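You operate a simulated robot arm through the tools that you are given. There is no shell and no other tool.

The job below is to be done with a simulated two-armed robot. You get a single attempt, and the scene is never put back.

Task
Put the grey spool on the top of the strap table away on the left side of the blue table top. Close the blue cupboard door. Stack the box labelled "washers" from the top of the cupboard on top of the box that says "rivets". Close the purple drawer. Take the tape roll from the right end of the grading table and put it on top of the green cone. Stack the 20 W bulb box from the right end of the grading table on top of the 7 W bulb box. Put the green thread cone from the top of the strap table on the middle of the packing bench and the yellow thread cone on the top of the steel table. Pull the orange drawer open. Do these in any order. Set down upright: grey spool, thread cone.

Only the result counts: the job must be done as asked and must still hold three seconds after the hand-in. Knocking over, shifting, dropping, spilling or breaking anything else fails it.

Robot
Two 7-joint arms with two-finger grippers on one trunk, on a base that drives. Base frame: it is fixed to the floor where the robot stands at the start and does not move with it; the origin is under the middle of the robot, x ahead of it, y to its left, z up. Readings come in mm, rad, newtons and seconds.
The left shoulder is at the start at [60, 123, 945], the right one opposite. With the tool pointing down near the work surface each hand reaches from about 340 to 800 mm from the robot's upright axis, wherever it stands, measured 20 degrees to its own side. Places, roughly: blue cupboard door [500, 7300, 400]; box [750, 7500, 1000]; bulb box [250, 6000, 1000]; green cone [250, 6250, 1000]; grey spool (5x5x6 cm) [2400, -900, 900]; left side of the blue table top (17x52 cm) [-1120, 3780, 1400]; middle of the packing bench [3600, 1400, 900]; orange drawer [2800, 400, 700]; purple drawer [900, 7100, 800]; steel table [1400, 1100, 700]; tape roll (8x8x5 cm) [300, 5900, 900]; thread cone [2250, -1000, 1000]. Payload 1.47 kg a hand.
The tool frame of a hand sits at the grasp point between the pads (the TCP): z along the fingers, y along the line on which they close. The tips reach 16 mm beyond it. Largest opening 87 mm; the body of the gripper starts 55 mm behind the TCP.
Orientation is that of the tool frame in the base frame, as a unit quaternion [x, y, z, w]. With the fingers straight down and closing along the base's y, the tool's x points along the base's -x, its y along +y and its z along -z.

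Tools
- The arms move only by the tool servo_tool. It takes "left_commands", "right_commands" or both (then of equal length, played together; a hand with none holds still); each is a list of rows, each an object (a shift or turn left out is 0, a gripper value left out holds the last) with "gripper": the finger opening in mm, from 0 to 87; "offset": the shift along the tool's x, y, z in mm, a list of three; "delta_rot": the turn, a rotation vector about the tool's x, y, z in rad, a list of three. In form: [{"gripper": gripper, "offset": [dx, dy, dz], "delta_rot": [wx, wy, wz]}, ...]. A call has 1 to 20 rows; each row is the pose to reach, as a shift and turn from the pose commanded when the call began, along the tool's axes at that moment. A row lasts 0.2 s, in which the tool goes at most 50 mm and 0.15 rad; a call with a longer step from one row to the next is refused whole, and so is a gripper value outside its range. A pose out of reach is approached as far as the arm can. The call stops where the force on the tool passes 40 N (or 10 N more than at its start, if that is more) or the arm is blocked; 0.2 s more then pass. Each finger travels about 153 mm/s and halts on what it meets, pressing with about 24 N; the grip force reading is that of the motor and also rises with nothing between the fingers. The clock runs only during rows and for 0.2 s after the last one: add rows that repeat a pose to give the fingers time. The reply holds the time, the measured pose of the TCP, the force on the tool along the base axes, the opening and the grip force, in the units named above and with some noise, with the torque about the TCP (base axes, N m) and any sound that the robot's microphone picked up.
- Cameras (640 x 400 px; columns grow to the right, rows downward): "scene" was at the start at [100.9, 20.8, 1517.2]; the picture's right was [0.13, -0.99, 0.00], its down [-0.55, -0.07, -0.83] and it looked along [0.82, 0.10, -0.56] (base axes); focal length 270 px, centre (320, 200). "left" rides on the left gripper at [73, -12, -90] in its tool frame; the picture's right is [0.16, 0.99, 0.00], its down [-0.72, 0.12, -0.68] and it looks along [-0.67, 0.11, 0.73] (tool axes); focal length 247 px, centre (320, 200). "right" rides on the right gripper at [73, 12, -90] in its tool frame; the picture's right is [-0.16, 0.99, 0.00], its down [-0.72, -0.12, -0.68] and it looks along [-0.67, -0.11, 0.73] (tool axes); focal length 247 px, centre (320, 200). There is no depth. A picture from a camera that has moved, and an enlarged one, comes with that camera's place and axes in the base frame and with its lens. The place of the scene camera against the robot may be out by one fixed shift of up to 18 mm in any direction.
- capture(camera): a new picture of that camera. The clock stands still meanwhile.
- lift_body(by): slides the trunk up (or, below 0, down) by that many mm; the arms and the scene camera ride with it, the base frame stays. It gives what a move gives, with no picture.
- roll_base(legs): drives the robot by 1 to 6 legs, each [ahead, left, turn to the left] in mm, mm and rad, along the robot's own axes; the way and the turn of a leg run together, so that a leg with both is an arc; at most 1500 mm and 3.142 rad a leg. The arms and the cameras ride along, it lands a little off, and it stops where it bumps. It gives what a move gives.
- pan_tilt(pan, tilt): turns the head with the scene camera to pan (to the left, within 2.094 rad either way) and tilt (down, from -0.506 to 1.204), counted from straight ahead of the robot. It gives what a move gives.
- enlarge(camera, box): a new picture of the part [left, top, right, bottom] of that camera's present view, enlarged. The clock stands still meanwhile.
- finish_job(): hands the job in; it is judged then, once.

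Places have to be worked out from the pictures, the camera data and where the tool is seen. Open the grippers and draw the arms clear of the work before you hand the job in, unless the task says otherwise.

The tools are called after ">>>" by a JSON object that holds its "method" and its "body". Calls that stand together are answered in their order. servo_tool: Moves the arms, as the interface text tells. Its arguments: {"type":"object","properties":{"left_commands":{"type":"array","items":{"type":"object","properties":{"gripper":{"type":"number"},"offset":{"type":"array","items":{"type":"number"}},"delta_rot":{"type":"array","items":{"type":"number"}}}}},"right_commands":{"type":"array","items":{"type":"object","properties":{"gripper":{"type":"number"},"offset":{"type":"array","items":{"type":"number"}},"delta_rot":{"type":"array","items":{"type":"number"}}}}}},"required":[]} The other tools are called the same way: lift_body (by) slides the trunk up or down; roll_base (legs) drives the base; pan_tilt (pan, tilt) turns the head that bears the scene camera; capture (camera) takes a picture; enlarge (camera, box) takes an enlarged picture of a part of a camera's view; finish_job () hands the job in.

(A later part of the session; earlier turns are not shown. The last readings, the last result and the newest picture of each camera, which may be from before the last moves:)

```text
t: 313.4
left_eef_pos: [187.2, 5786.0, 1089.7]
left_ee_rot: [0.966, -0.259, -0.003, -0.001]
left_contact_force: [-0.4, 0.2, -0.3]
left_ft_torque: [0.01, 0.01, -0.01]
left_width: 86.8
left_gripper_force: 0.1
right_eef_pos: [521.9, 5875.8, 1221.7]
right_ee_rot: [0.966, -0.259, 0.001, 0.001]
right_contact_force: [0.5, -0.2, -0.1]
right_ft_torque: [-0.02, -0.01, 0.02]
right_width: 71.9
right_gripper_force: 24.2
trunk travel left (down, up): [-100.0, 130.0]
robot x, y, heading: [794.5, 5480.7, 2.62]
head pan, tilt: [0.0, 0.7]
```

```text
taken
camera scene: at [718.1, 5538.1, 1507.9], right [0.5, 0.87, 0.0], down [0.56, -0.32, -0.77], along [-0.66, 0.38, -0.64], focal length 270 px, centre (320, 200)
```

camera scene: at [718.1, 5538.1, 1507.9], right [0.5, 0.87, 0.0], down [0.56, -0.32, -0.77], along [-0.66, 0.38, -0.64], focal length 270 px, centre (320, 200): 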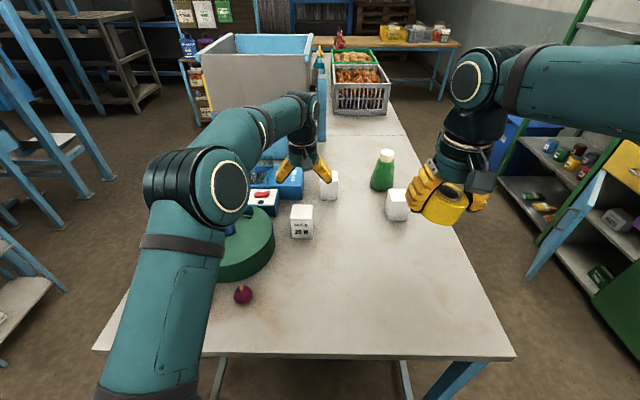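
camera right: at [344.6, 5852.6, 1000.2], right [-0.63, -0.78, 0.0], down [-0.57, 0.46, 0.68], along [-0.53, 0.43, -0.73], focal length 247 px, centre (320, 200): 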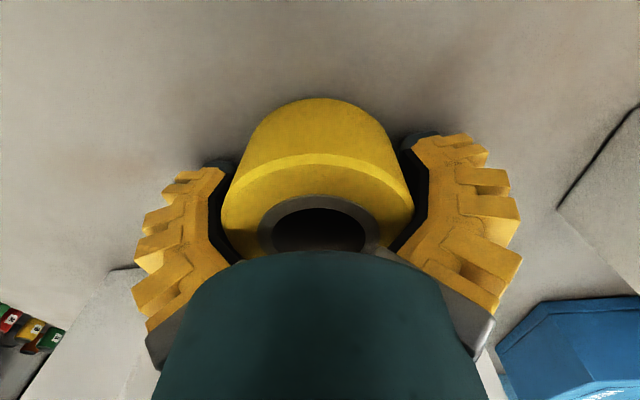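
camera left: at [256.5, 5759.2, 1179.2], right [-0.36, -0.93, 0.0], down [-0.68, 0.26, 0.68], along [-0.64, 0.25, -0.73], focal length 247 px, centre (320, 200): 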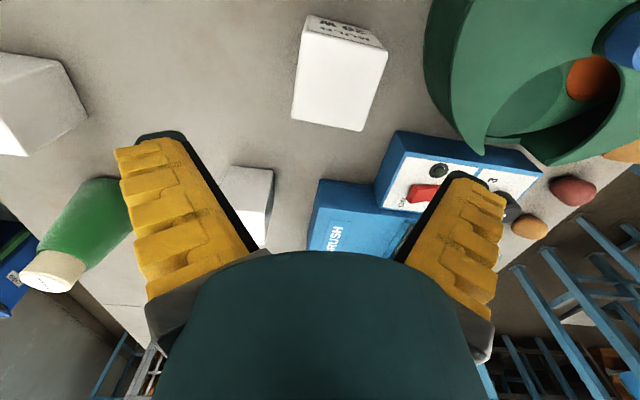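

The right opening dropped to 72 mm; I check how the tape is held.

>>> {"method": "capture", "body": {"camera": "right"}}

>>> {"method": "enlarge", "body": {"camera": "scene", "box": [380, 120, 540, 240]}}

```text
taken
camera right: at [579.1, 5827.5, 1310.4], right [-0.63, -0.78, 0.0], down [-0.57, 0.46, 0.68], along [-0.53, 0.43, -0.73], focal length 247 px, centre (320, 200)
```

right: 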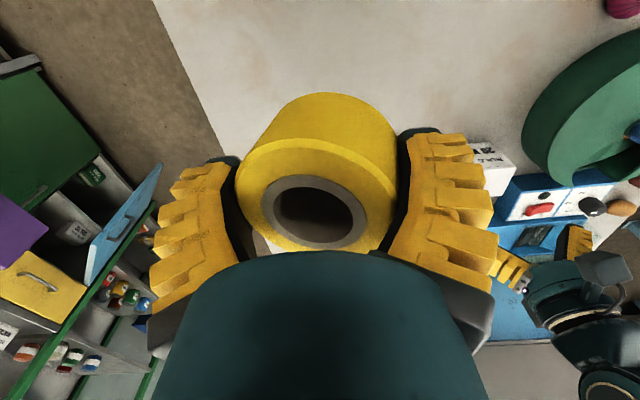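

```text
3.33 times, centred on (460, 180) of scene
camera zoom: at [718.1, 5538.1, 1507.9], right [0.5, 0.87, 0.0], down [0.56, -0.32, -0.77], along [-0.66, 0.38, -0.64], focal length 900 px, centre (-147, 267)
```

zoom: 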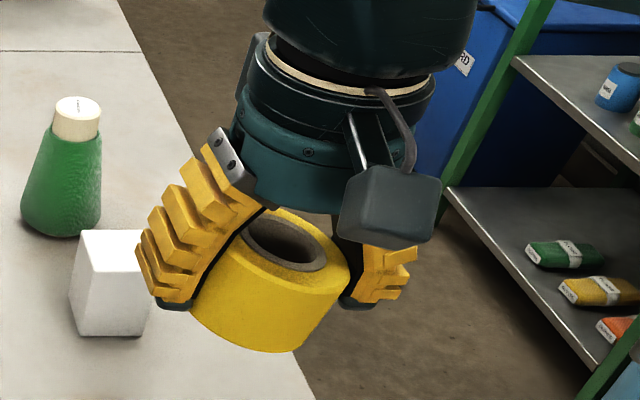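

The tape has slid down to the tips and tilted. I'll set it down again on a free spot near (376, 5874) and regrip it deeper.

>>> {"method": "servo_tool", "body": {"right_commands": [{"offset": [-32, 18, 0]}, {"offset": [-64, 37, 0]}, {"offset": [-96, 55, 0]}, {"offset": [-126, 74, 0]}, {"offset": [-126, 74, 40]}, {"offset": [-126, 74, 80]}, {"offset": [-126, 74, 120]}, {"offset": [-126, 74, 160]}, {"offset": [-126, 74, 200]}, {"offset": [-126, 74, 230]}, {"offset": [-126, 74, 245]}, {"offset": [-126, 74, 245]}]}}

>>> {"method": "capture", "body": {"camera": "right"}}

>>> {"method": "capture", "body": {"camera": "scene"}}

```text
t: 316.1
left_eef_pos: [185.7, 5784.0, 1091.4]
left_ee_rot: [0.966, -0.259, -0.001, -0.001]
left_contact_force: [0.9, 0.4, 0.4]
left_ft_torque: [0.0, 0.02, 0.01]
left_width: 86.8
left_gripper_force: 0.1
right_eef_pos: [376.8, 5875.0, 975.9]
right_ee_rot: [0.966, -0.259, 0.001, 0.0]
right_contact_force: [0.1, 0.3, -1.2]
right_ft_torque: [0.0, -0.01, 0.0]
right_width: 72.0
right_gripper_force: 24.4
trunk travel left (down, up): [-100.0, 130.0]
robot x, y, heading: [797.9, 5481.2, 2.618]
head pan, tilt: [0.0, 0.7]
```

```text
taken
camera right: at [433.4, 5826.7, 1064.8], right [-0.63, -0.78, 0.0], down [-0.57, 0.46, 0.68], along [-0.53, 0.43, -0.73], focal length 247 px, centre (320, 200)
```

right: 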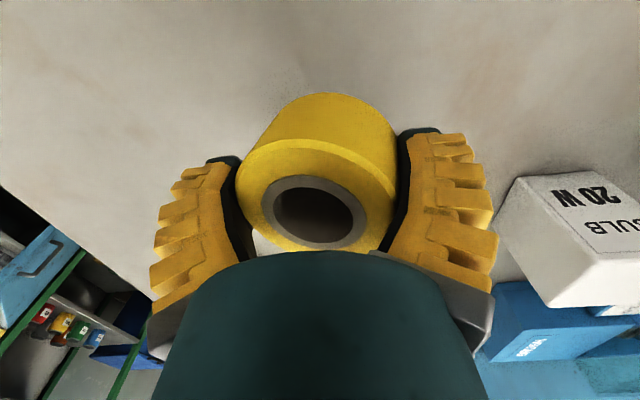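

```text
taken
camera scene: at [717.9, 5538.2, 1507.9], right [0.5, 0.87, 0.0], down [0.56, -0.32, -0.77], along [-0.66, 0.38, -0.64], focal length 270 px, centre (320, 200)
```

scene: 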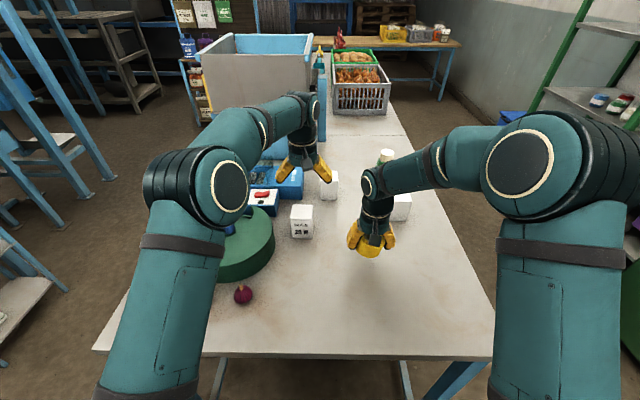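

I lower the tape to the table in steps.

>>> {"method": "servo_tool", "body": {"right_commands": [{"offset": [0, 0, 10]}, {"offset": [0, 0, 20]}, {"offset": [0, 0, 28]}, {"offset": [0, 0, 28]}]}}

>>> {"method": "servo_tool", "body": {"right_commands": [{"offset": [0, 0, 4]}, {"offset": [0, 0, 8]}, {"offset": [0, 0, 8]}]}}

```text
t: 317.1
left_eef_pos: [186.8, 5785.0, 1089.4]
left_ee_rot: [0.966, -0.259, -0.001, -0.001]
left_contact_force: [-0.8, -0.5, -1.5]
left_ft_torque: [-0.01, -0.01, 0.02]
left_width: 87.0
left_gripper_force: 0.1
right_eef_pos: [376.6, 5874.5, 948.9]
right_ee_rot: [0.966, -0.259, 0.001, 0.0]
right_contact_force: [0.2, 0.3, -0.5]
right_ft_torque: [-0.01, 0.01, 0.03]
right_width: 71.9
right_gripper_force: 24.4
trunk travel left (down, up): [-100.0, 130.0]
robot x, y, heading: [797.8, 5483.6, 2.619]
head pan, tilt: [0.0, 0.7]
```

```text
t: 317.9
left_eef_pos: [186.5, 5784.7, 1089.8]
left_ee_rot: [0.966, -0.26, -0.001, -0.002]
left_contact_force: [0.4, 0.0, 0.2]
left_ft_torque: [0.03, 0.0, -0.02]
left_width: 87.1
left_gripper_force: 0.1
right_eef_pos: [375.9, 5874.4, 939.0]
right_ee_rot: [0.966, -0.26, 0.001, 0.001]
right_contact_force: [0.1, 0.3, -1.4]
right_ft_torque: [-0.02, 0.0, -0.02]
right_width: 71.7
right_gripper_force: 24.0
trunk travel left (down, up): [-100.0, 130.0]
robot x, y, heading: [794.5, 5481.3, 2.615]
head pan, tilt: [0.0, 0.7]
```

>>> {"method": "servo_tool", "body": {"right_commands": [{"offset": [0, 0, 4]}, {"offset": [0, 0, 7]}, {"offset": [0, 0, 7]}]}}

>>> {"method": "servo_tool", "body": {"right_commands": [{"offset": [0, 0, 3]}, {"offset": [0, 0, 6]}, {"offset": [0, 0, 6]}]}}

>>> {"method": "capture", "body": {"camera": "right"}}

```text
t: 318.6
left_eef_pos: [185.8, 5784.8, 1090.0]
left_ee_rot: [0.966, -0.26, -0.001, -0.001]
left_contact_force: [-0.2, 0.4, 0.4]
left_ft_torque: [0.09, 0.02, 0.03]
left_width: 87.1
left_gripper_force: 0.0
right_eef_pos: [376.6, 5874.6, 933.8]
right_ee_rot: [0.966, -0.259, 0.002, 0.0]
right_contact_force: [0.4, 0.5, -0.5]
right_ft_torque: [0.04, 0.01, -0.05]
right_width: 71.7
right_gripper_force: 24.1
trunk travel left (down, up): [-100.0, 130.0]
robot x, y, heading: [799.2, 5483.4, 2.619]
head pan, tilt: [0.0, 0.7]
```

```text
t: 319.4
left_eef_pos: [186.8, 5783.3, 1090.2]
left_ee_rot: [0.966, -0.259, -0.002, -0.001]
left_contact_force: [-0.8, -0.4, -0.6]
left_ft_torque: [-0.01, 0.0, -0.01]
left_width: 87.1
left_gripper_force: 0.1
right_eef_pos: [375.2, 5873.3, 929.2]
right_ee_rot: [0.966, -0.26, -0.002, 0.001]
right_contact_force: [-2.3, -2.0, 17.2]
right_ft_torque: [0.39, -0.14, 0.03]
right_width: 72.6
right_gripper_force: 24.0
trunk travel left (down, up): [-100.0, 130.0]
robot x, y, heading: [794.2, 5483.6, 2.619]
head pan, tilt: [0.0, 0.7]
```

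```text
taken
camera right: at [432.9, 5825.5, 1018.1], right [-0.63, -0.78, 0.0], down [-0.57, 0.46, 0.68], along [-0.53, 0.43, -0.73], focal length 247 px, centre (320, 200)
```

right: 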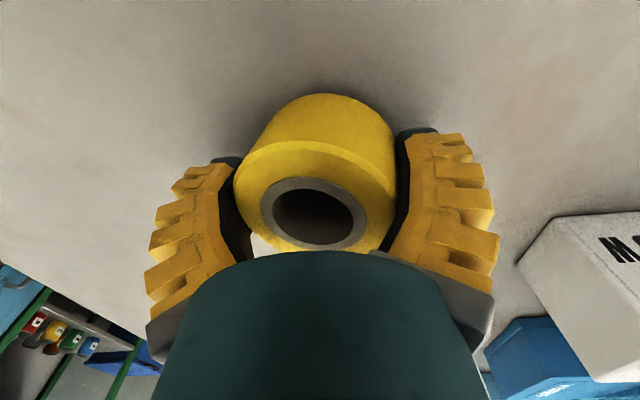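

Contact. I open, letting the tape settle flat, and look.

>>> {"method": "servo_tool", "body": {"right_commands": [{"gripper": 78}, {"gripper": 87}, {"gripper": 87}, {"offset": [0, 0, -3], "gripper": 87}, {"offset": [0, 0, -3], "gripper": 87}]}}

>>> {"method": "capture", "body": {"camera": "right"}}

```text
t: 320.6
left_eef_pos: [186.3, 5785.7, 1090.3]
left_ee_rot: [0.965, -0.261, -0.002, -0.001]
left_contact_force: [0.5, -0.2, 0.1]
left_ft_torque: [-0.01, -0.01, 0.02]
left_width: 87.1
left_gripper_force: 0.1
right_eef_pos: [377.8, 5874.9, 930.9]
right_ee_rot: [0.966, -0.259, 0.002, 0.0]
right_contact_force: [-0.9, 0.2, -0.4]
right_ft_torque: [-0.01, 0.01, 0.01]
right_width: 87.0
right_gripper_force: 0.1
trunk travel left (down, up): [-100.0, 130.0]
robot x, y, heading: [796.9, 5481.5, 2.613]
head pan, tilt: [0.0, 0.7]
```

```text
taken
camera right: at [433.5, 5826.5, 1019.6], right [-0.63, -0.78, 0.0], down [-0.57, 0.46, 0.68], along [-0.53, 0.43, -0.73], focal length 247 px, centre (320, 200)
```

right: 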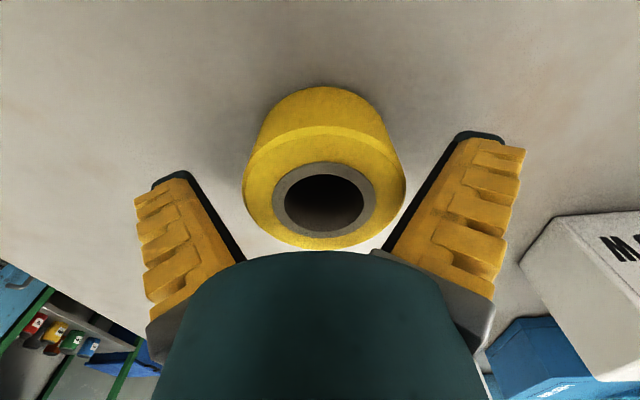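

Tape lies flat and centred within 2 mm. I regrip slightly higher above the table than the first time, to avoid the tips touching it.

>>> {"method": "servo_tool", "body": {"right_commands": [{"offset": [0, 2, 4]}, {"offset": [0, 2, 9]}, {"offset": [0, 2, 9], "gripper": 70}, {"offset": [0, 2, 9], "gripper": 50}, {"offset": [0, 2, 9], "gripper": 50}, {"offset": [0, 2, 9], "gripper": 50}]}}

>>> {"method": "servo_tool", "body": {"right_commands": [{"offset": [0, 0, -8]}, {"offset": [0, 0, -16]}, {"offset": [0, 0, -30]}, {"offset": [0, 0, -30]}]}}

>>> {"method": "capture", "body": {"camera": "right"}}

```text
t: 322.1
left_eef_pos: [187.8, 5785.3, 1089.4]
left_ee_rot: [0.966, -0.259, -0.001, -0.002]
left_contact_force: [0.0, -0.5, 0.7]
left_ft_torque: [0.04, 0.01, -0.02]
left_width: 87.2
left_gripper_force: 0.1
right_eef_pos: [375.1, 5872.8, 919.9]
right_ee_rot: [0.966, -0.26, 0.001, 0.0]
right_contact_force: [-0.6, -0.3, 0.8]
right_ft_torque: [-0.01, 0.0, 0.0]
right_width: 76.1
right_gripper_force: 24.1
trunk travel left (down, up): [-100.0, 130.0]
robot x, y, heading: [795.2, 5478.9, 2.617]
head pan, tilt: [0.0, 0.7]
```

```text
t: 323.1
left_eef_pos: [186.6, 5785.1, 1090.4]
left_ee_rot: [0.966, -0.259, -0.002, -0.001]
left_contact_force: [-0.4, 0.0, 0.1]
left_ft_torque: [0.03, -0.02, -0.02]
left_width: 87.2
left_gripper_force: 0.1
right_eef_pos: [375.1, 5873.4, 950.9]
right_ee_rot: [0.966, -0.259, 0.001, 0.001]
right_contact_force: [0.1, 0.0, -0.3]
right_ft_torque: [0.06, 0.03, 0.02]
right_width: 76.2
right_gripper_force: 23.6
trunk travel left (down, up): [-100.0, 130.0]
robot x, y, heading: [794.9, 5480.9, 2.62]
head pan, tilt: [0.0, 0.7]
```

```text
taken
camera right: at [432.1, 5825.4, 1040.2], right [-0.63, -0.78, 0.0], down [-0.57, 0.46, 0.68], along [-0.53, 0.43, -0.73], focal length 247 px, centre (320, 200)
```

right: 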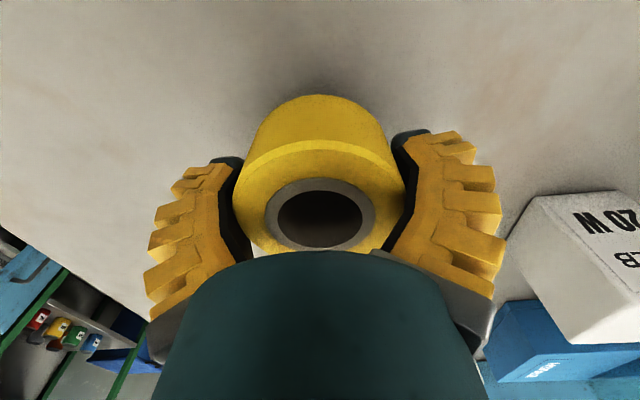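

Held level now (76 mm, steady). I lift and draw it back.

>>> {"method": "servo_tool", "body": {"right_commands": [{"offset": [0, 0, -40]}, {"offset": [0, 0, -80]}, {"offset": [0, 0, -120]}, {"offset": [0, 0, -160]}, {"offset": [0, 0, -200]}, {"offset": [0, 0, -240]}, {"offset": [35, -20, -260]}, {"offset": [70, -40, -270]}, {"offset": [105, -60, -270]}, {"offset": [126, -74, -270]}]}}

>>> {"method": "capture", "body": {"camera": "right"}}

>>> {"method": "capture", "body": {"camera": "left"}}

```text
t: 325.2
left_eef_pos: [186.3, 5784.9, 1089.4]
left_ee_rot: [0.966, -0.26, -0.002, -0.001]
left_contact_force: [0.1, -0.6, 1.4]
left_ft_torque: [0.02, -0.01, -0.05]
left_width: 87.1
left_gripper_force: 0.0
right_eef_pos: [522.1, 5874.8, 1220.8]
right_ee_rot: [0.966, -0.259, 0.0, 0.0]
right_contact_force: [-0.1, 0.2, 0.1]
right_ft_torque: [0.02, 0.05, -0.03]
right_width: 75.8
right_gripper_force: 23.9
trunk travel left (down, up): [-100.0, 130.0]
robot x, y, heading: [797.5, 5481.5, 2.62]
head pan, tilt: [0.0, 0.7]
```

```text
taken
camera right: at [579.2, 5826.5, 1310.3], right [-0.63, -0.78, 0.0], down [-0.57, 0.46, 0.68], along [-0.53, 0.43, -0.73], focal length 247 px, centre (320, 200)
```

right: 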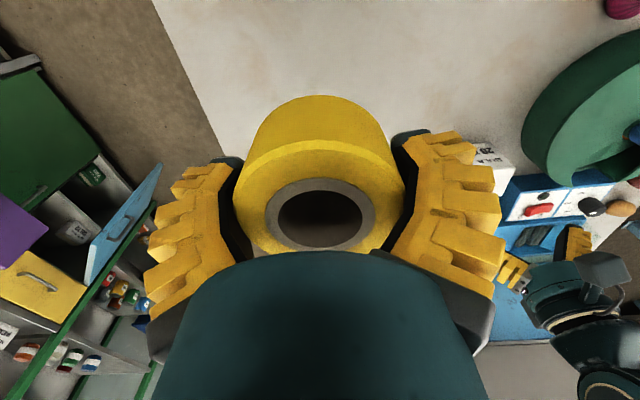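

```text
taken
camera left: at [256.6, 5759.3, 1179.6], right [-0.36, -0.93, 0.0], down [-0.68, 0.26, 0.68], along [-0.64, 0.25, -0.73], focal length 247 px, centre (320, 200)
```

left: 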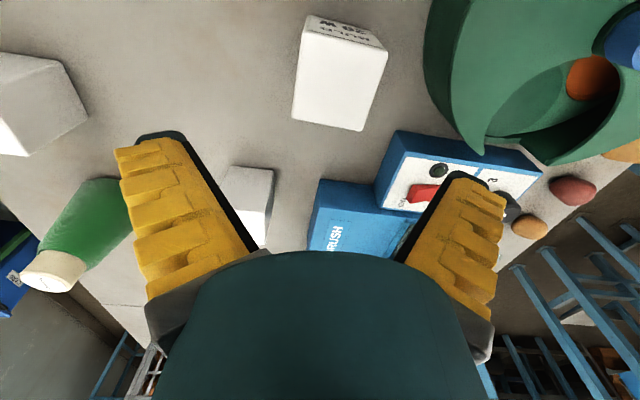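

Tape is secure. Now the 20 W box: its top centre is near (200, 5771), z ≈ 985–1000, aligned with the tool. I correct and go lower for a check.

>>> {"method": "servo_tool", "body": {"left_commands": [{"offset": [20, 9, 0]}, {"offset": [20, 9, 30]}, {"offset": [20, 9, 50]}, {"offset": [20, 9, 50]}]}}

>>> {"method": "capture", "body": {"camera": "left"}}

```text
t: 326.2
left_eef_pos: [198.1, 5767.4, 1039.5]
left_ee_rot: [0.966, -0.259, -0.001, -0.001]
left_contact_force: [0.3, 0.4, 0.4]
left_ft_torque: [-0.01, -0.01, -0.01]
left_width: 86.9
left_gripper_force: 0.0
right_eef_pos: [521.9, 5875.2, 1222.0]
right_ee_rot: [0.966, -0.26, 0.001, 0.001]
right_contact_force: [-0.4, -0.8, 0.2]
right_ft_torque: [0.06, 0.02, 0.0]
right_width: 75.9
right_gripper_force: 23.4
trunk travel left (down, up): [-100.0, 130.0]
robot x, y, heading: [798.7, 5484.3, 2.62]
head pan, tilt: [0.0, 0.7]
```

```text
taken
camera left: at [268.0, 5742.1, 1128.8], right [-0.36, -0.93, 0.0], down [-0.68, 0.26, 0.68], along [-0.64, 0.25, -0.73], focal length 247 px, centre (320, 200)
```

left: 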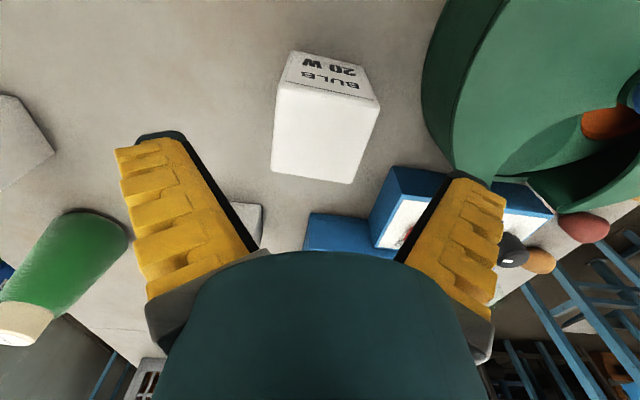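

Now centred over the box; top at z ≈ 990. I lower to z ≈ 963, close, and lift.

>>> {"method": "servo_tool", "body": {"left_commands": [{"offset": [0, 0, 30]}, {"offset": [0, 0, 60]}, {"offset": [0, 0, 76]}, {"offset": [0, 0, 76]}, {"offset": [0, 0, 76], "gripper": 60}, {"offset": [0, 0, 76], "gripper": 35}, {"offset": [0, 0, 76], "gripper": 35}]}}

>>> {"method": "capture", "body": {"camera": "left"}}

```text
t: 327.9
left_eef_pos: [197.5, 5769.1, 964.1]
left_ee_rot: [0.966, -0.26, -0.001, -0.001]
left_contact_force: [0.9, 0.5, -0.3]
left_ft_torque: [-0.01, -0.01, 0.0]
left_width: 67.8
left_gripper_force: 24.0
right_eef_pos: [521.2, 5873.9, 1221.9]
right_ee_rot: [0.966, -0.259, 0.001, 0.0]
right_contact_force: [0.2, -0.2, 0.1]
right_ft_torque: [0.0, 0.01, -0.01]
right_width: 75.8
right_gripper_force: 24.3
trunk travel left (down, up): [-100.0, 130.0]
robot x, y, heading: [794.7, 5482.6, 2.616]
head pan, tilt: [0.0, 0.7]
```

```text
taken
camera left: at [267.7, 5741.9, 1053.5], right [-0.36, -0.93, 0.0], down [-0.68, 0.26, 0.68], along [-0.64, 0.25, -0.73], focal length 247 px, centre (320, 200)
```

left: 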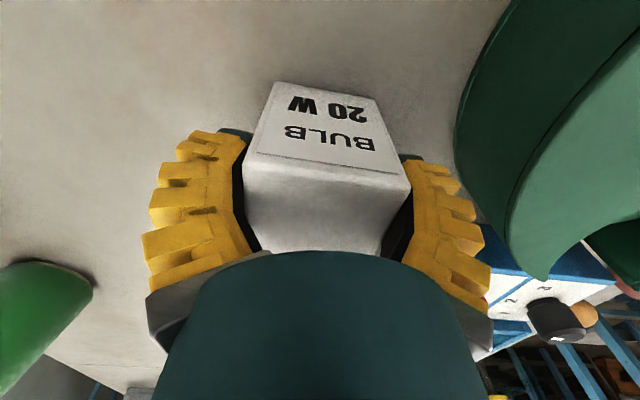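

The box is wider (≈66 mm) and its top lower than I thought; the tips hold only its rim. I open, go 24 mm deeper and grip again.

>>> {"method": "servo_tool", "body": {"left_commands": [{"gripper": 87}, {"gripper": 87}, {"offset": [0, 0, 12], "gripper": 87}, {"offset": [0, 0, 24]}, {"offset": [0, 0, 24]}, {"offset": [0, 0, 24], "gripper": 60}, {"offset": [0, 0, 24], "gripper": 35}, {"offset": [0, 0, 24], "gripper": 35}]}}

>>> {"method": "capture", "body": {"camera": "left"}}

```text
t: 329.2
left_eef_pos: [196.8, 5768.6, 946.4]
left_ee_rot: [0.966, -0.259, -0.006, -0.005]
left_contact_force: [3.1, -3.0, 19.3]
left_ft_torque: [-0.36, -0.09, 0.05]
left_width: 70.5
left_gripper_force: 23.7
right_eef_pos: [523.2, 5873.4, 1221.4]
right_ee_rot: [0.966, -0.259, 0.0, 0.0]
right_contact_force: [-0.3, 0.6, 0.1]
right_ft_torque: [-0.03, 0.03, -0.01]
right_width: 75.7
right_gripper_force: 24.0
trunk travel left (down, up): [-100.0, 130.0]
robot x, y, heading: [796.1, 5483.4, 2.616]
head pan, tilt: [0.0, 0.7]
stopped in row 6 (left hand): the force on the tool passed its limit at 43 N (the readings are from after the stop); the commanded pose is now the measured one
```

```text
taken
camera left: at [267.6, 5742.2, 1035.6], right [-0.36, -0.93, -0.01], down [-0.68, 0.25, 0.69], along [-0.64, 0.25, -0.72], focal length 247 px, centre (320, 200)
```

left: 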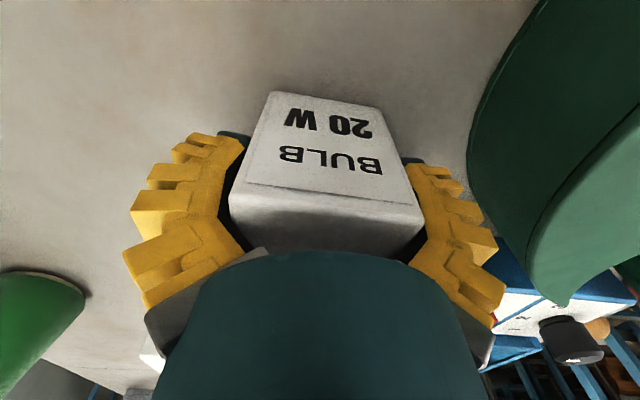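

The upward force comes from the tips swinging down along the box while closing. I ease up a little and finish closing.

>>> {"method": "servo_tool", "body": {"left_commands": [{"offset": [0, 0, -3], "gripper": 35}, {"offset": [0, 0, -5], "gripper": 35}, {"offset": [0, 0, -5], "gripper": 35}]}}

>>> {"method": "servo_tool", "body": {"left_commands": [{"offset": [0, 0, -10]}, {"offset": [0, 0, -30]}, {"offset": [0, 0, -50]}, {"offset": [0, 0, -50]}]}}

>>> {"method": "capture", "body": {"camera": "left"}}

```text
t: 330.0
left_eef_pos: [196.3, 5768.7, 947.4]
left_ee_rot: [0.966, -0.259, -0.005, -0.003]
left_contact_force: [0.3, -0.2, 1.1]
left_ft_torque: [-0.03, 0.05, 0.02]
left_width: 69.6
left_gripper_force: 24.6
right_eef_pos: [521.4, 5874.1, 1222.1]
right_ee_rot: [0.966, -0.26, 0.001, 0.0]
right_contact_force: [0.1, 0.5, -0.6]
right_ft_torque: [0.0, -0.01, 0.02]
right_width: 75.5
right_gripper_force: 23.5
trunk travel left (down, up): [-100.0, 130.0]
robot x, y, heading: [799.6, 5479.8, 2.622]
head pan, tilt: [0.0, 0.7]
```

```text
t: 331.0
left_eef_pos: [195.3, 5768.8, 997.0]
left_ee_rot: [0.966, -0.259, -0.006, -0.003]
left_contact_force: [0.2, -0.1, -0.8]
left_ft_torque: [-0.01, 0.0, -0.01]
left_width: 69.5
left_gripper_force: 23.9
right_eef_pos: [521.1, 5875.5, 1221.4]
right_ee_rot: [0.966, -0.26, 0.001, 0.0]
right_contact_force: [-0.1, -0.5, 0.3]
right_ft_torque: [0.01, 0.0, -0.01]
right_width: 75.5
right_gripper_force: 23.9
trunk travel left (down, up): [-100.0, 130.0]
robot x, y, heading: [793.6, 5480.9, 2.619]
head pan, tilt: [0.0, 0.7]
```

```text
taken
camera left: at [266.2, 5742.2, 1087.4], right [-0.36, -0.93, -0.01], down [-0.68, 0.26, 0.69], along [-0.64, 0.25, -0.73], focal length 247 px, centre (320, 200)
```

left: 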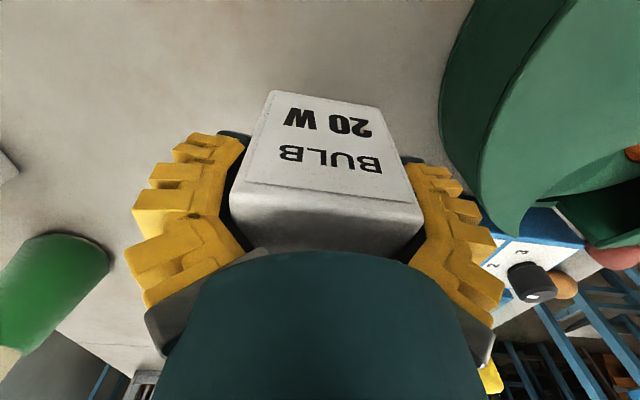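

20 W box is held. I lift it and draw it back to the carry pose.

>>> {"method": "servo_tool", "body": {"left_commands": [{"offset": [0, 0, -40]}, {"offset": [0, 0, -80]}, {"offset": [0, 0, -120]}, {"offset": [0, 0, -160]}, {"offset": [0, 0, -200]}, {"offset": [0, 0, -223]}, {"offset": [40, 18, -223]}, {"offset": [80, 37, -223]}, {"offset": [120, 55, -223]}, {"offset": [160, 74, -223]}, {"offset": [200, 92, -223]}, {"offset": [234, 108, -223]}]}}

>>> {"method": "capture", "body": {"camera": "scene"}}

>>> {"method": "pan_tilt", "body": {"pan": -0.9, "tilt": 0.5}}

>>> {"method": "capture", "body": {"camera": "scene"}}

```text
t: 333.6
left_eef_pos: [348.8, 5555.3, 1219.0]
left_ee_rot: [0.966, -0.259, -0.006, -0.004]
left_contact_force: [0.7, -0.6, -0.8]
left_ft_torque: [-0.02, -0.02, -0.01]
left_width: 69.0
left_gripper_force: 23.9
right_eef_pos: [521.7, 5873.4, 1222.5]
right_ee_rot: [0.966, -0.26, 0.0, 0.0]
right_contact_force: [-0.4, -0.3, -0.7]
right_ft_torque: [0.04, 0.03, -0.02]
right_width: 75.2
right_gripper_force: 24.2
trunk travel left (down, up): [-100.0, 130.0]
robot x, y, heading: [797.1, 5483.4, 2.618]
head pan, tilt: [0.0, 0.7]
```

```text
taken
camera scene: at [718.3, 5537.2, 1508.0], right [0.5, 0.87, 0.0], down [0.56, -0.32, -0.77], along [-0.66, 0.38, -0.64], focal length 270 px, centre (320, 200)
```

scene: 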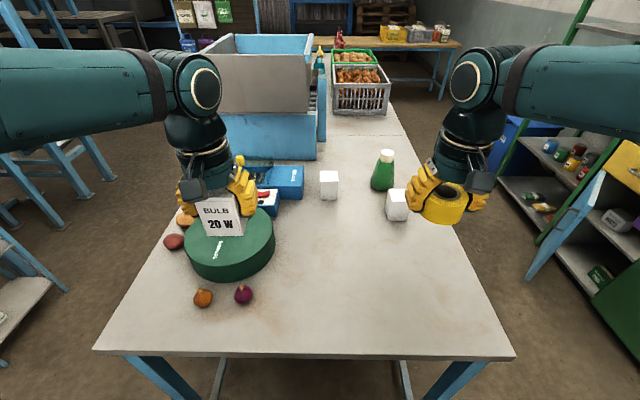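

```text
t: 334.8
left_eef_pos: [347.6, 5556.8, 1219.4]
left_ee_rot: [0.966, -0.259, -0.005, -0.003]
left_contact_force: [-0.3, -0.4, -0.3]
left_ft_torque: [-0.01, 0.01, 0.01]
left_width: 68.8
left_gripper_force: 24.2
right_eef_pos: [522.1, 5874.1, 1222.0]
right_ee_rot: [0.966, -0.259, 0.001, 0.0]
right_contact_force: [-0.3, -1.2, 0.0]
right_ft_torque: [0.01, -0.01, 0.03]
right_width: 75.4
right_gripper_force: 23.9
trunk travel left (down, up): [-100.0, 130.0]
robot x, y, heading: [797.4, 5480.4, 2.615]
head pan, tilt: [-0.901, 0.499]
```

```text
taken
camera scene: at [777.9, 5585.7, 1525.6], right [0.99, 0.15, 0.0], down [0.07, -0.47, -0.88], along [-0.13, 0.87, -0.48], focal length 270 px, centre (320, 200)
```

scene: 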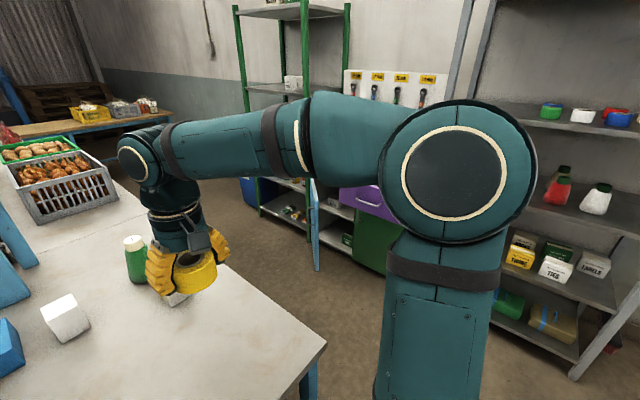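

Both items are held. The open blue door protrudes into the aisle to about (532, 7086). I back up, turn to face the table from its right side, and move into the aisle in checked steps.

>>> {"method": "roll_base", "body": {"legs": [[-280, 0, 0], [0, 0, 1.57], [-750, 0, 0]]}}

>>> {"method": "pan_tilt", "body": {"pan": -0.7, "tilt": 0.5}}

>>> {"method": "capture", "body": {"camera": "scene"}}

```text
t: 344.2
left_eef_pos: [1339.1, 5544.9, 1219.0]
left_ee_rot: [0.866, 0.501, -0.006, 0.001]
left_contact_force: [-0.7, 0.3, -1.1]
left_ft_torque: [0.01, -0.01, 0.02]
left_width: 68.7
left_gripper_force: 24.1
right_eef_pos: [1021.3, 5716.7, 1221.4]
right_ee_rot: [0.866, 0.5, 0.002, 0.0]
right_contact_force: [0.7, 0.2, -0.7]
right_ft_torque: [0.0, -0.01, -0.02]
right_width: 74.0
right_gripper_force: 24.5
trunk travel left (down, up): [-100.0, 130.0]
robot x, y, heading: [1412.9, 5993.5, -2.089]
head pan, tilt: [-0.901, 0.499]
```

```text
t: 345.0
left_eef_pos: [1339.1, 5543.7, 1219.4]
left_ee_rot: [0.866, 0.5, -0.006, 0.001]
left_contact_force: [-0.5, 0.4, -0.7]
left_ft_torque: [0.0, 0.05, 0.0]
left_width: 69.0
left_gripper_force: 23.6
right_eef_pos: [1020.8, 5716.6, 1221.5]
right_ee_rot: [0.866, 0.501, 0.001, 0.0]
right_contact_force: [0.2, -0.4, -1.1]
right_ft_torque: [0.01, -0.01, 0.04]
right_width: 74.1
right_gripper_force: 24.2
trunk travel left (down, up): [-100.0, 130.0]
robot x, y, heading: [1413.1, 5994.5, -2.095]
head pan, tilt: [-0.7, 0.499]
```

```text
taken
camera scene: at [1325.9, 5962.9, 1525.6], right [-0.34, 0.94, 0.0], down [0.45, 0.16, -0.88], along [-0.82, -0.3, -0.48], focal length 270 px, centre (320, 200)
```

scene: 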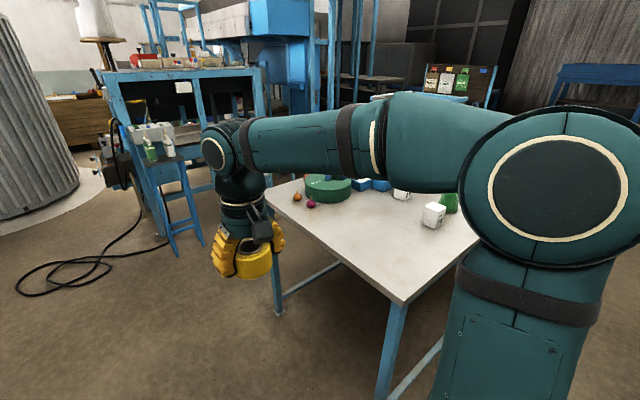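

I enlarge the white box now visible on its right-hand side.

>>> {"method": "enlarge", "body": {"camera": "scene", "box": [370, 175, 480, 245]}}

```text
5.71 times, centred on (425, 210) of scene
camera zoom: at [1325.9, 5962.9, 1525.6], right [-0.34, 0.94, 0.0], down [0.45, 0.16, -0.88], along [-0.82, -0.3, -0.48], focal length 1542 px, centre (-280, 143)
```

zoom: 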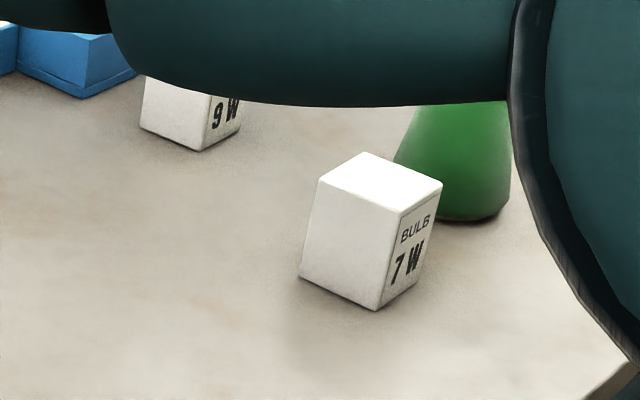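

The near box is the 7 W (at about (279, 6087)); the far one is 9 W. I strafe right along the table's side into the aisle.

>>> {"method": "roll_base", "body": {"legs": [[0, -1090, 0]]}}

>>> {"method": "pan_tilt", "body": {"pan": 0.0, "tilt": 0.75}}

>>> {"method": "capture", "body": {"camera": "scene"}}

>>> {"method": "capture", "body": {"camera": "left"}}

>>> {"method": "capture", "body": {"camera": "right"}}

```text
t: 354.8
left_eef_pos: [396.9, 6082.8, 1219.2]
left_ee_rot: [0.864, 0.503, -0.006, 0.001]
left_contact_force: [-0.5, -0.2, -1.1]
left_ft_torque: [-0.01, -0.03, 0.01]
left_width: 69.1
left_gripper_force: 23.7
right_eef_pos: [79.4, 6253.2, 1222.3]
right_ee_rot: [0.864, 0.503, 0.002, -0.001]
right_contact_force: [-0.1, -0.3, -0.8]
right_ft_torque: [0.01, 0.0, 0.0]
right_width: 73.2
right_gripper_force: 24.2
trunk travel left (down, up): [-100.0, 130.0]
robot x, y, heading: [467.8, 6531.8, -2.094]
head pan, tilt: [-0.7, 0.499]
```

```text
t: 355.9
left_eef_pos: [397.4, 6083.5, 1218.3]
left_ee_rot: [0.864, 0.503, -0.006, 0.001]
left_contact_force: [-1.0, -0.3, -1.1]
left_ft_torque: [0.03, -0.01, -0.03]
left_width: 69.1
left_gripper_force: 24.1
right_eef_pos: [77.3, 6253.8, 1221.2]
right_ee_rot: [0.864, 0.503, 0.001, -0.001]
right_contact_force: [0.1, -0.5, -0.7]
right_ft_torque: [0.01, 0.03, 0.0]
right_width: 73.0
right_gripper_force: 24.0
trunk travel left (down, up): [-100.0, 130.0]
robot x, y, heading: [470.9, 6532.9, -2.088]
head pan, tilt: [0.0, 0.75]
```

```text
taken
camera scene: at [426.0, 6461.4, 1503.6], right [-0.87, 0.49, 0.0], down [0.34, 0.59, -0.73], along [-0.36, -0.64, -0.68], focal length 270 px, centre (320, 200)
```

scene: 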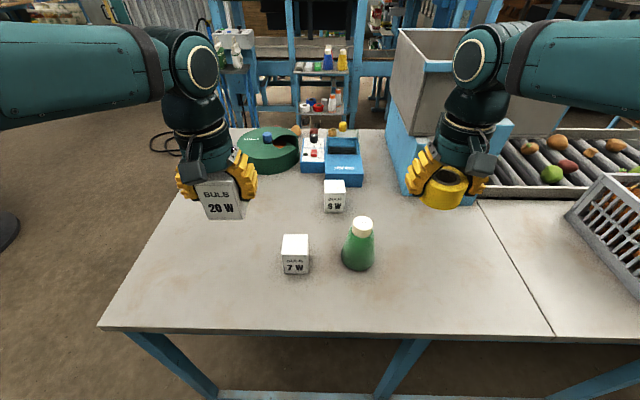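

```text
taken
camera left: at [424.4, 6153.6, 1307.6], right [0.94, -0.35, -0.01], down [-0.25, -0.68, 0.69], along [-0.24, -0.64, -0.73], focal length 247 px, centre (320, 200)
```

left: 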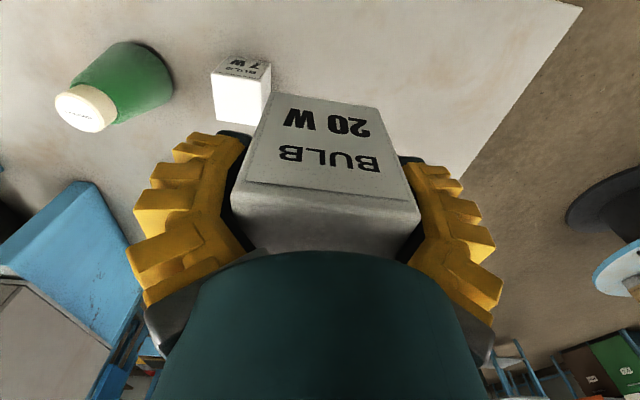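

```text
taken
camera right: at [123.6, 6310.2, 1310.3], right [0.78, -0.63, 0.0], down [-0.46, -0.57, 0.68], along [-0.42, -0.53, -0.73], focal length 247 px, centre (320, 200)
```

right: 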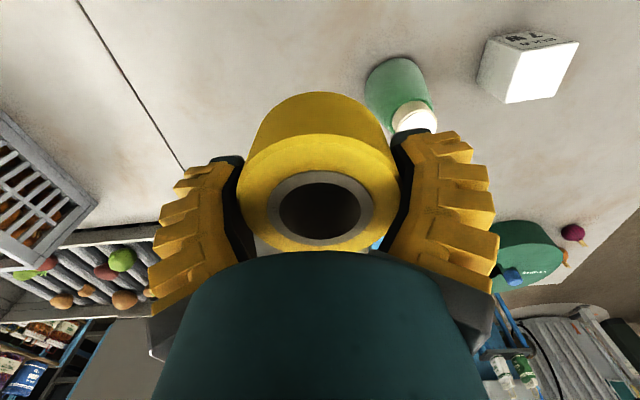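

Cone top triangulates to (134, 6138, 1035). The tape grip is creeping, so I place it first: I move the right hand over the cone at height.

>>> {"method": "servo_tool", "body": {"right_commands": [{"offset": [-24, 35, 0]}, {"offset": [-48, 70, 0]}, {"offset": [-72, 106, 0]}, {"offset": [-72, 106, 40]}, {"offset": [-72, 106, 80]}, {"offset": [-72, 106, 105]}, {"offset": [-72, 106, 105]}]}}

>>> {"method": "capture", "body": {"camera": "right"}}

>>> {"method": "enlarge", "body": {"camera": "scene", "box": [280, 120, 440, 280]}}

>>> {"method": "capture", "body": {"camera": "left"}}

```text
t: 357.5
left_eef_pos: [396.8, 6082.7, 1218.1]
left_ee_rot: [0.864, 0.503, -0.006, 0.002]
left_contact_force: [-0.1, -0.2, -0.2]
left_ft_torque: [0.01, 0.0, 0.0]
left_width: 69.1
left_gripper_force: 23.9
right_eef_pos: [133.8, 6138.0, 1115.2]
right_ee_rot: [0.864, 0.503, 0.0, -0.001]
right_contact_force: [-0.3, -0.1, -1.2]
right_ft_torque: [0.07, 0.02, -0.03]
right_width: 72.8
right_gripper_force: 23.4
trunk travel left (down, up): [-100.0, 130.0]
robot x, y, heading: [469.7, 6534.1, -2.083]
head pan, tilt: [0.0, 0.75]
```

```text
taken
camera right: at [180.0, 6194.9, 1204.6], right [0.78, -0.63, 0.0], down [-0.46, -0.57, 0.68], along [-0.42, -0.53, -0.73], focal length 247 px, centre (320, 200)
```

right: 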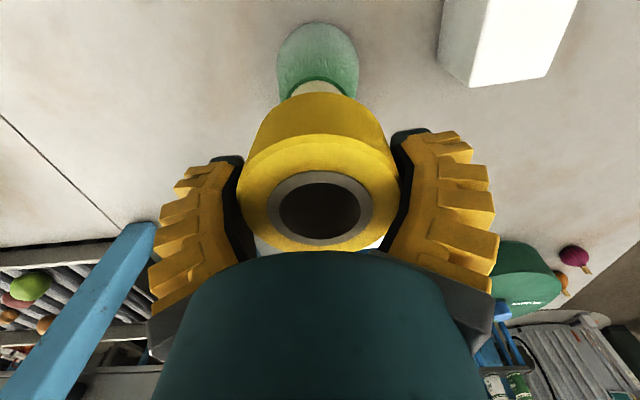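

```text
2.50 times, centred on (360, 200) of scene
camera zoom: at [426.2, 6461.3, 1503.6], right [-0.87, 0.49, 0.0], down [0.34, 0.59, -0.73], along [-0.36, -0.64, -0.68], focal length 675 px, centre (220, 200)
```

zoom: 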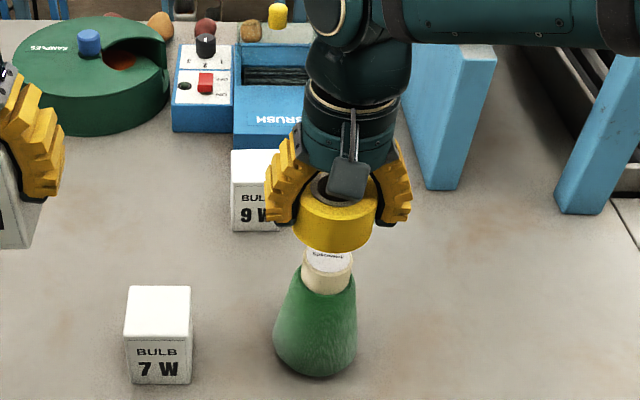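

```text
taken
camera left: at [424.5, 6153.6, 1307.6], right [0.94, -0.35, -0.01], down [-0.25, -0.68, 0.69], along [-0.24, -0.64, -0.73], focal length 247 px, centre (320, 200)
```

left: 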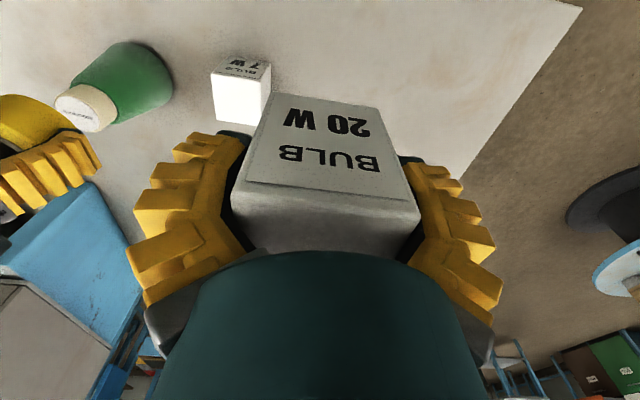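

Alignment looks good from the scene camera. I lower towards contact (expected TCP z ≈ 1077) in small steps.

>>> {"method": "servo_tool", "body": {"right_commands": [{"offset": [3, 0, 8]}, {"offset": [3, 0, 16]}, {"offset": [3, 0, 24]}, {"offset": [3, 0, 24]}]}}

>>> {"method": "servo_tool", "body": {"right_commands": [{"offset": [0, 0, 3]}, {"offset": [0, 0, 6]}, {"offset": [0, 0, 6]}]}}

>>> {"method": "enlarge", "body": {"camera": "scene", "box": [280, 120, 440, 280]}}

>>> {"method": "capture", "body": {"camera": "left"}}

```text
t: 358.5
left_eef_pos: [398.0, 6082.9, 1218.1]
left_ee_rot: [0.864, 0.503, -0.005, 0.002]
left_contact_force: [0.2, -0.2, -1.0]
left_ft_torque: [0.03, 0.02, -0.01]
left_width: 69.3
left_gripper_force: 23.5
right_eef_pos: [134.9, 6142.0, 1093.0]
right_ee_rot: [0.864, 0.503, 0.001, 0.0]
right_contact_force: [0.4, 0.3, -0.2]
right_ft_torque: [0.03, -0.02, 0.01]
right_width: 72.9
right_gripper_force: 23.3
trunk travel left (down, up): [-100.0, 130.0]
robot x, y, heading: [468.9, 6532.2, -2.084]
head pan, tilt: [0.0, 0.75]
```

```text
t: 359.3
left_eef_pos: [398.1, 6082.7, 1218.8]
left_ee_rot: [0.864, 0.503, -0.006, 0.002]
left_contact_force: [-0.3, 0.1, -0.5]
left_ft_torque: [0.01, -0.01, -0.01]
left_width: 69.5
left_gripper_force: 23.6
right_eef_pos: [133.9, 6141.1, 1085.9]
right_ee_rot: [0.864, 0.503, 0.001, -0.001]
right_contact_force: [-0.5, 0.6, -0.4]
right_ft_torque: [-0.02, 0.02, -0.02]
right_width: 72.7
right_gripper_force: 23.9
trunk travel left (down, up): [-100.0, 130.0]
robot x, y, heading: [467.9, 6532.3, -2.09]
head pan, tilt: [0.0, 0.75]
```

```text
2.50 times, centred on (360, 200) of scene
camera zoom: at [426.1, 6461.4, 1503.6], right [-0.87, 0.49, 0.0], down [0.34, 0.59, -0.73], along [-0.36, -0.64, -0.68], focal length 675 px, centre (220, 200)
```

zoom: 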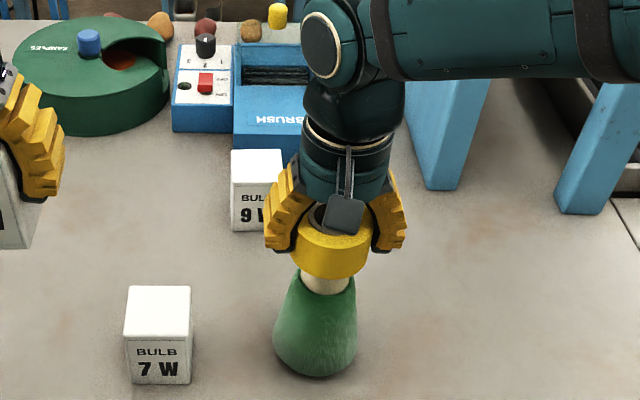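

```text
taken
camera left: at [424.4, 6153.6, 1307.6], right [0.94, -0.35, -0.01], down [-0.25, -0.68, 0.69], along [-0.24, -0.64, -0.73], focal length 247 px, centre (320, 200)
```

left: 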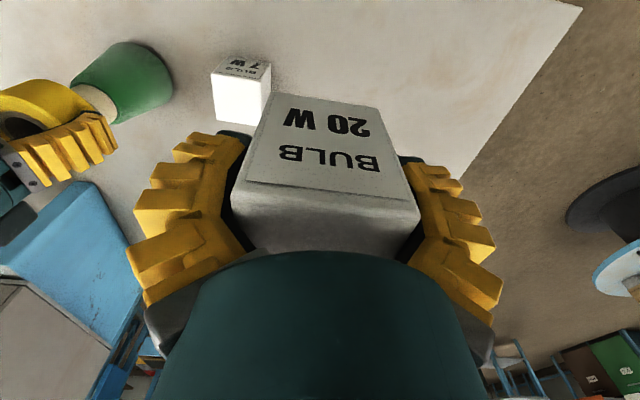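

The tape is centred over the cap within a few mm. I continue down in 3 mm steps.

>>> {"method": "servo_tool", "body": {"right_commands": [{"offset": [0, 2, 2]}, {"offset": [0, 2, 5]}, {"offset": [0, 2, 5]}]}}

>>> {"method": "servo_tool", "body": {"right_commands": [{"offset": [0, 0, 2]}, {"offset": [0, 0, 4]}, {"offset": [0, 0, 4]}]}}

>>> {"method": "servo_tool", "body": {"right_commands": [{"offset": [0, 0, 2]}, {"offset": [0, 0, 3]}, {"offset": [0, 0, 3]}]}}

```text
t: 360.1
left_eef_pos: [396.6, 6082.8, 1218.5]
left_ee_rot: [0.864, 0.503, -0.005, 0.001]
left_contact_force: [1.0, 0.3, -0.5]
left_ft_torque: [-0.01, 0.03, -0.02]
left_width: 69.3
left_gripper_force: 23.7
right_eef_pos: [138.3, 6141.1, 1081.6]
right_ee_rot: [0.864, 0.503, 0.0, -0.001]
right_contact_force: [-0.8, -0.4, 0.0]
right_ft_torque: [0.01, 0.0, 0.01]
right_width: 72.6
right_gripper_force: 24.2
trunk travel left (down, up): [-100.0, 130.0]
robot x, y, heading: [465.4, 6532.6, -2.088]
head pan, tilt: [0.0, 0.75]
```

```text
t: 360.9
left_eef_pos: [396.9, 6082.9, 1217.5]
left_ee_rot: [0.865, 0.502, -0.006, 0.001]
left_contact_force: [0.1, -0.2, -0.2]
left_ft_torque: [0.01, -0.03, 0.01]
left_width: 69.5
left_gripper_force: 24.2
right_eef_pos: [137.9, 6141.7, 1078.0]
right_ee_rot: [0.864, 0.503, 0.0, 0.0]
right_contact_force: [-0.2, -0.6, 0.6]
right_ft_torque: [0.03, -0.01, -0.02]
right_width: 72.7
right_gripper_force: 24.0
trunk travel left (down, up): [-100.0, 130.0]
robot x, y, heading: [464.5, 6528.4, -2.089]
head pan, tilt: [0.0, 0.75]
```

```text
t: 361.7
left_eef_pos: [397.2, 6082.7, 1218.4]
left_ee_rot: [0.864, 0.503, -0.005, 0.002]
left_contact_force: [-0.8, -0.3, -0.4]
left_ft_torque: [0.03, -0.01, 0.01]
left_width: 69.6
left_gripper_force: 24.3
right_eef_pos: [137.6, 6141.6, 1073.5]
right_ee_rot: [0.864, 0.503, 0.001, 0.0]
right_contact_force: [-0.1, -0.2, -0.7]
right_ft_torque: [0.0, 0.0, -0.02]
right_width: 72.2
right_gripper_force: 24.0
trunk travel left (down, up): [-100.0, 130.0]
robot x, y, heading: [468.6, 6531.4, -2.089]
head pan, tilt: [0.0, 0.75]
```

>>> {"method": "servo_tool", "body": {"right_commands": [{"offset": [0, 0, 2]}, {"offset": [0, 0, 4]}, {"offset": [0, 0, 4]}]}}

>>> {"method": "enlarge", "body": {"camera": "scene", "box": [310, 150, 410, 270]}}

>>> {"method": "capture", "body": {"camera": "right"}}

```text
t: 362.5
left_eef_pos: [397.7, 6083.3, 1218.2]
left_ee_rot: [0.864, 0.503, -0.006, 0.001]
left_contact_force: [-0.6, -0.4, -0.8]
left_ft_torque: [0.02, 0.0, -0.02]
left_width: 69.4
left_gripper_force: 24.0
right_eef_pos: [137.6, 6141.3, 1070.1]
right_ee_rot: [0.864, 0.503, 0.001, 0.0]
right_contact_force: [-0.7, -0.2, 1.7]
right_ft_torque: [-0.01, 0.05, 0.03]
right_width: 71.9
right_gripper_force: 23.8
trunk travel left (down, up): [-100.0, 130.0]
robot x, y, heading: [466.6, 6530.8, -2.091]
head pan, tilt: [0.0, 0.75]
```

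```text
3.33 times, centred on (360, 210) of scene
camera zoom: at [426.1, 6461.5, 1503.7], right [-0.87, 0.49, 0.0], down [0.34, 0.59, -0.73], along [-0.36, -0.64, -0.68], focal length 900 px, centre (187, 167)
```

zoom: 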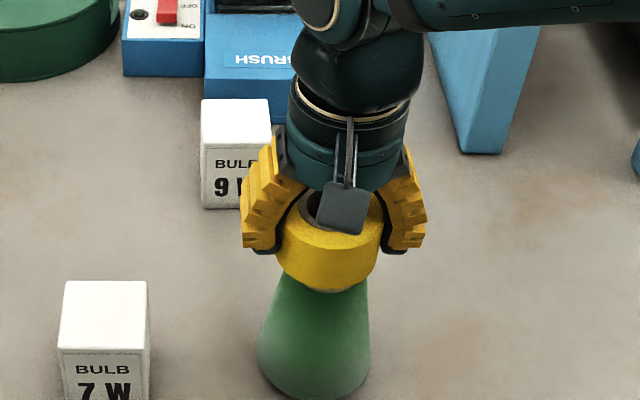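

```text
taken
camera right: at [183.4, 6197.1, 1159.4], right [0.78, -0.63, 0.0], down [-0.46, -0.57, 0.68], along [-0.42, -0.53, -0.73], focal length 247 px, centre (320, 200)
```

right: 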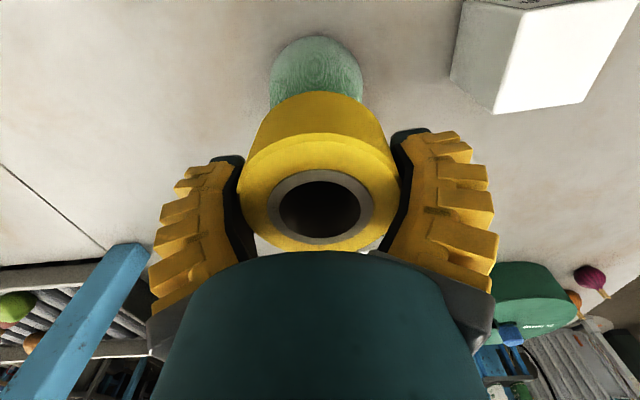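

>>> {"method": "servo_tool", "body": {"right_commands": [{"offset": [0, 0, 2]}, {"offset": [0, 0, 4]}, {"offset": [0, 0, 4]}]}}

```text
t: 363.3
left_eef_pos: [397.8, 6084.0, 1218.7]
left_ee_rot: [0.865, 0.502, -0.005, 0.001]
left_contact_force: [-0.1, 0.0, -1.0]
left_ft_torque: [0.0, 0.0, 0.0]
left_width: 69.6
left_gripper_force: 24.1
right_eef_pos: [137.8, 6141.6, 1069.6]
right_ee_rot: [0.865, 0.503, -0.001, 0.001]
right_contact_force: [-3.2, -1.9, 27.8]
right_ft_torque: [-0.07, 0.07, 0.0]
right_width: 72.5
right_gripper_force: 23.5
trunk travel left (down, up): [-100.0, 130.0]
robot x, y, heading: [468.9, 6533.0, -2.084]
head pan, tilt: [0.0, 0.75]
```

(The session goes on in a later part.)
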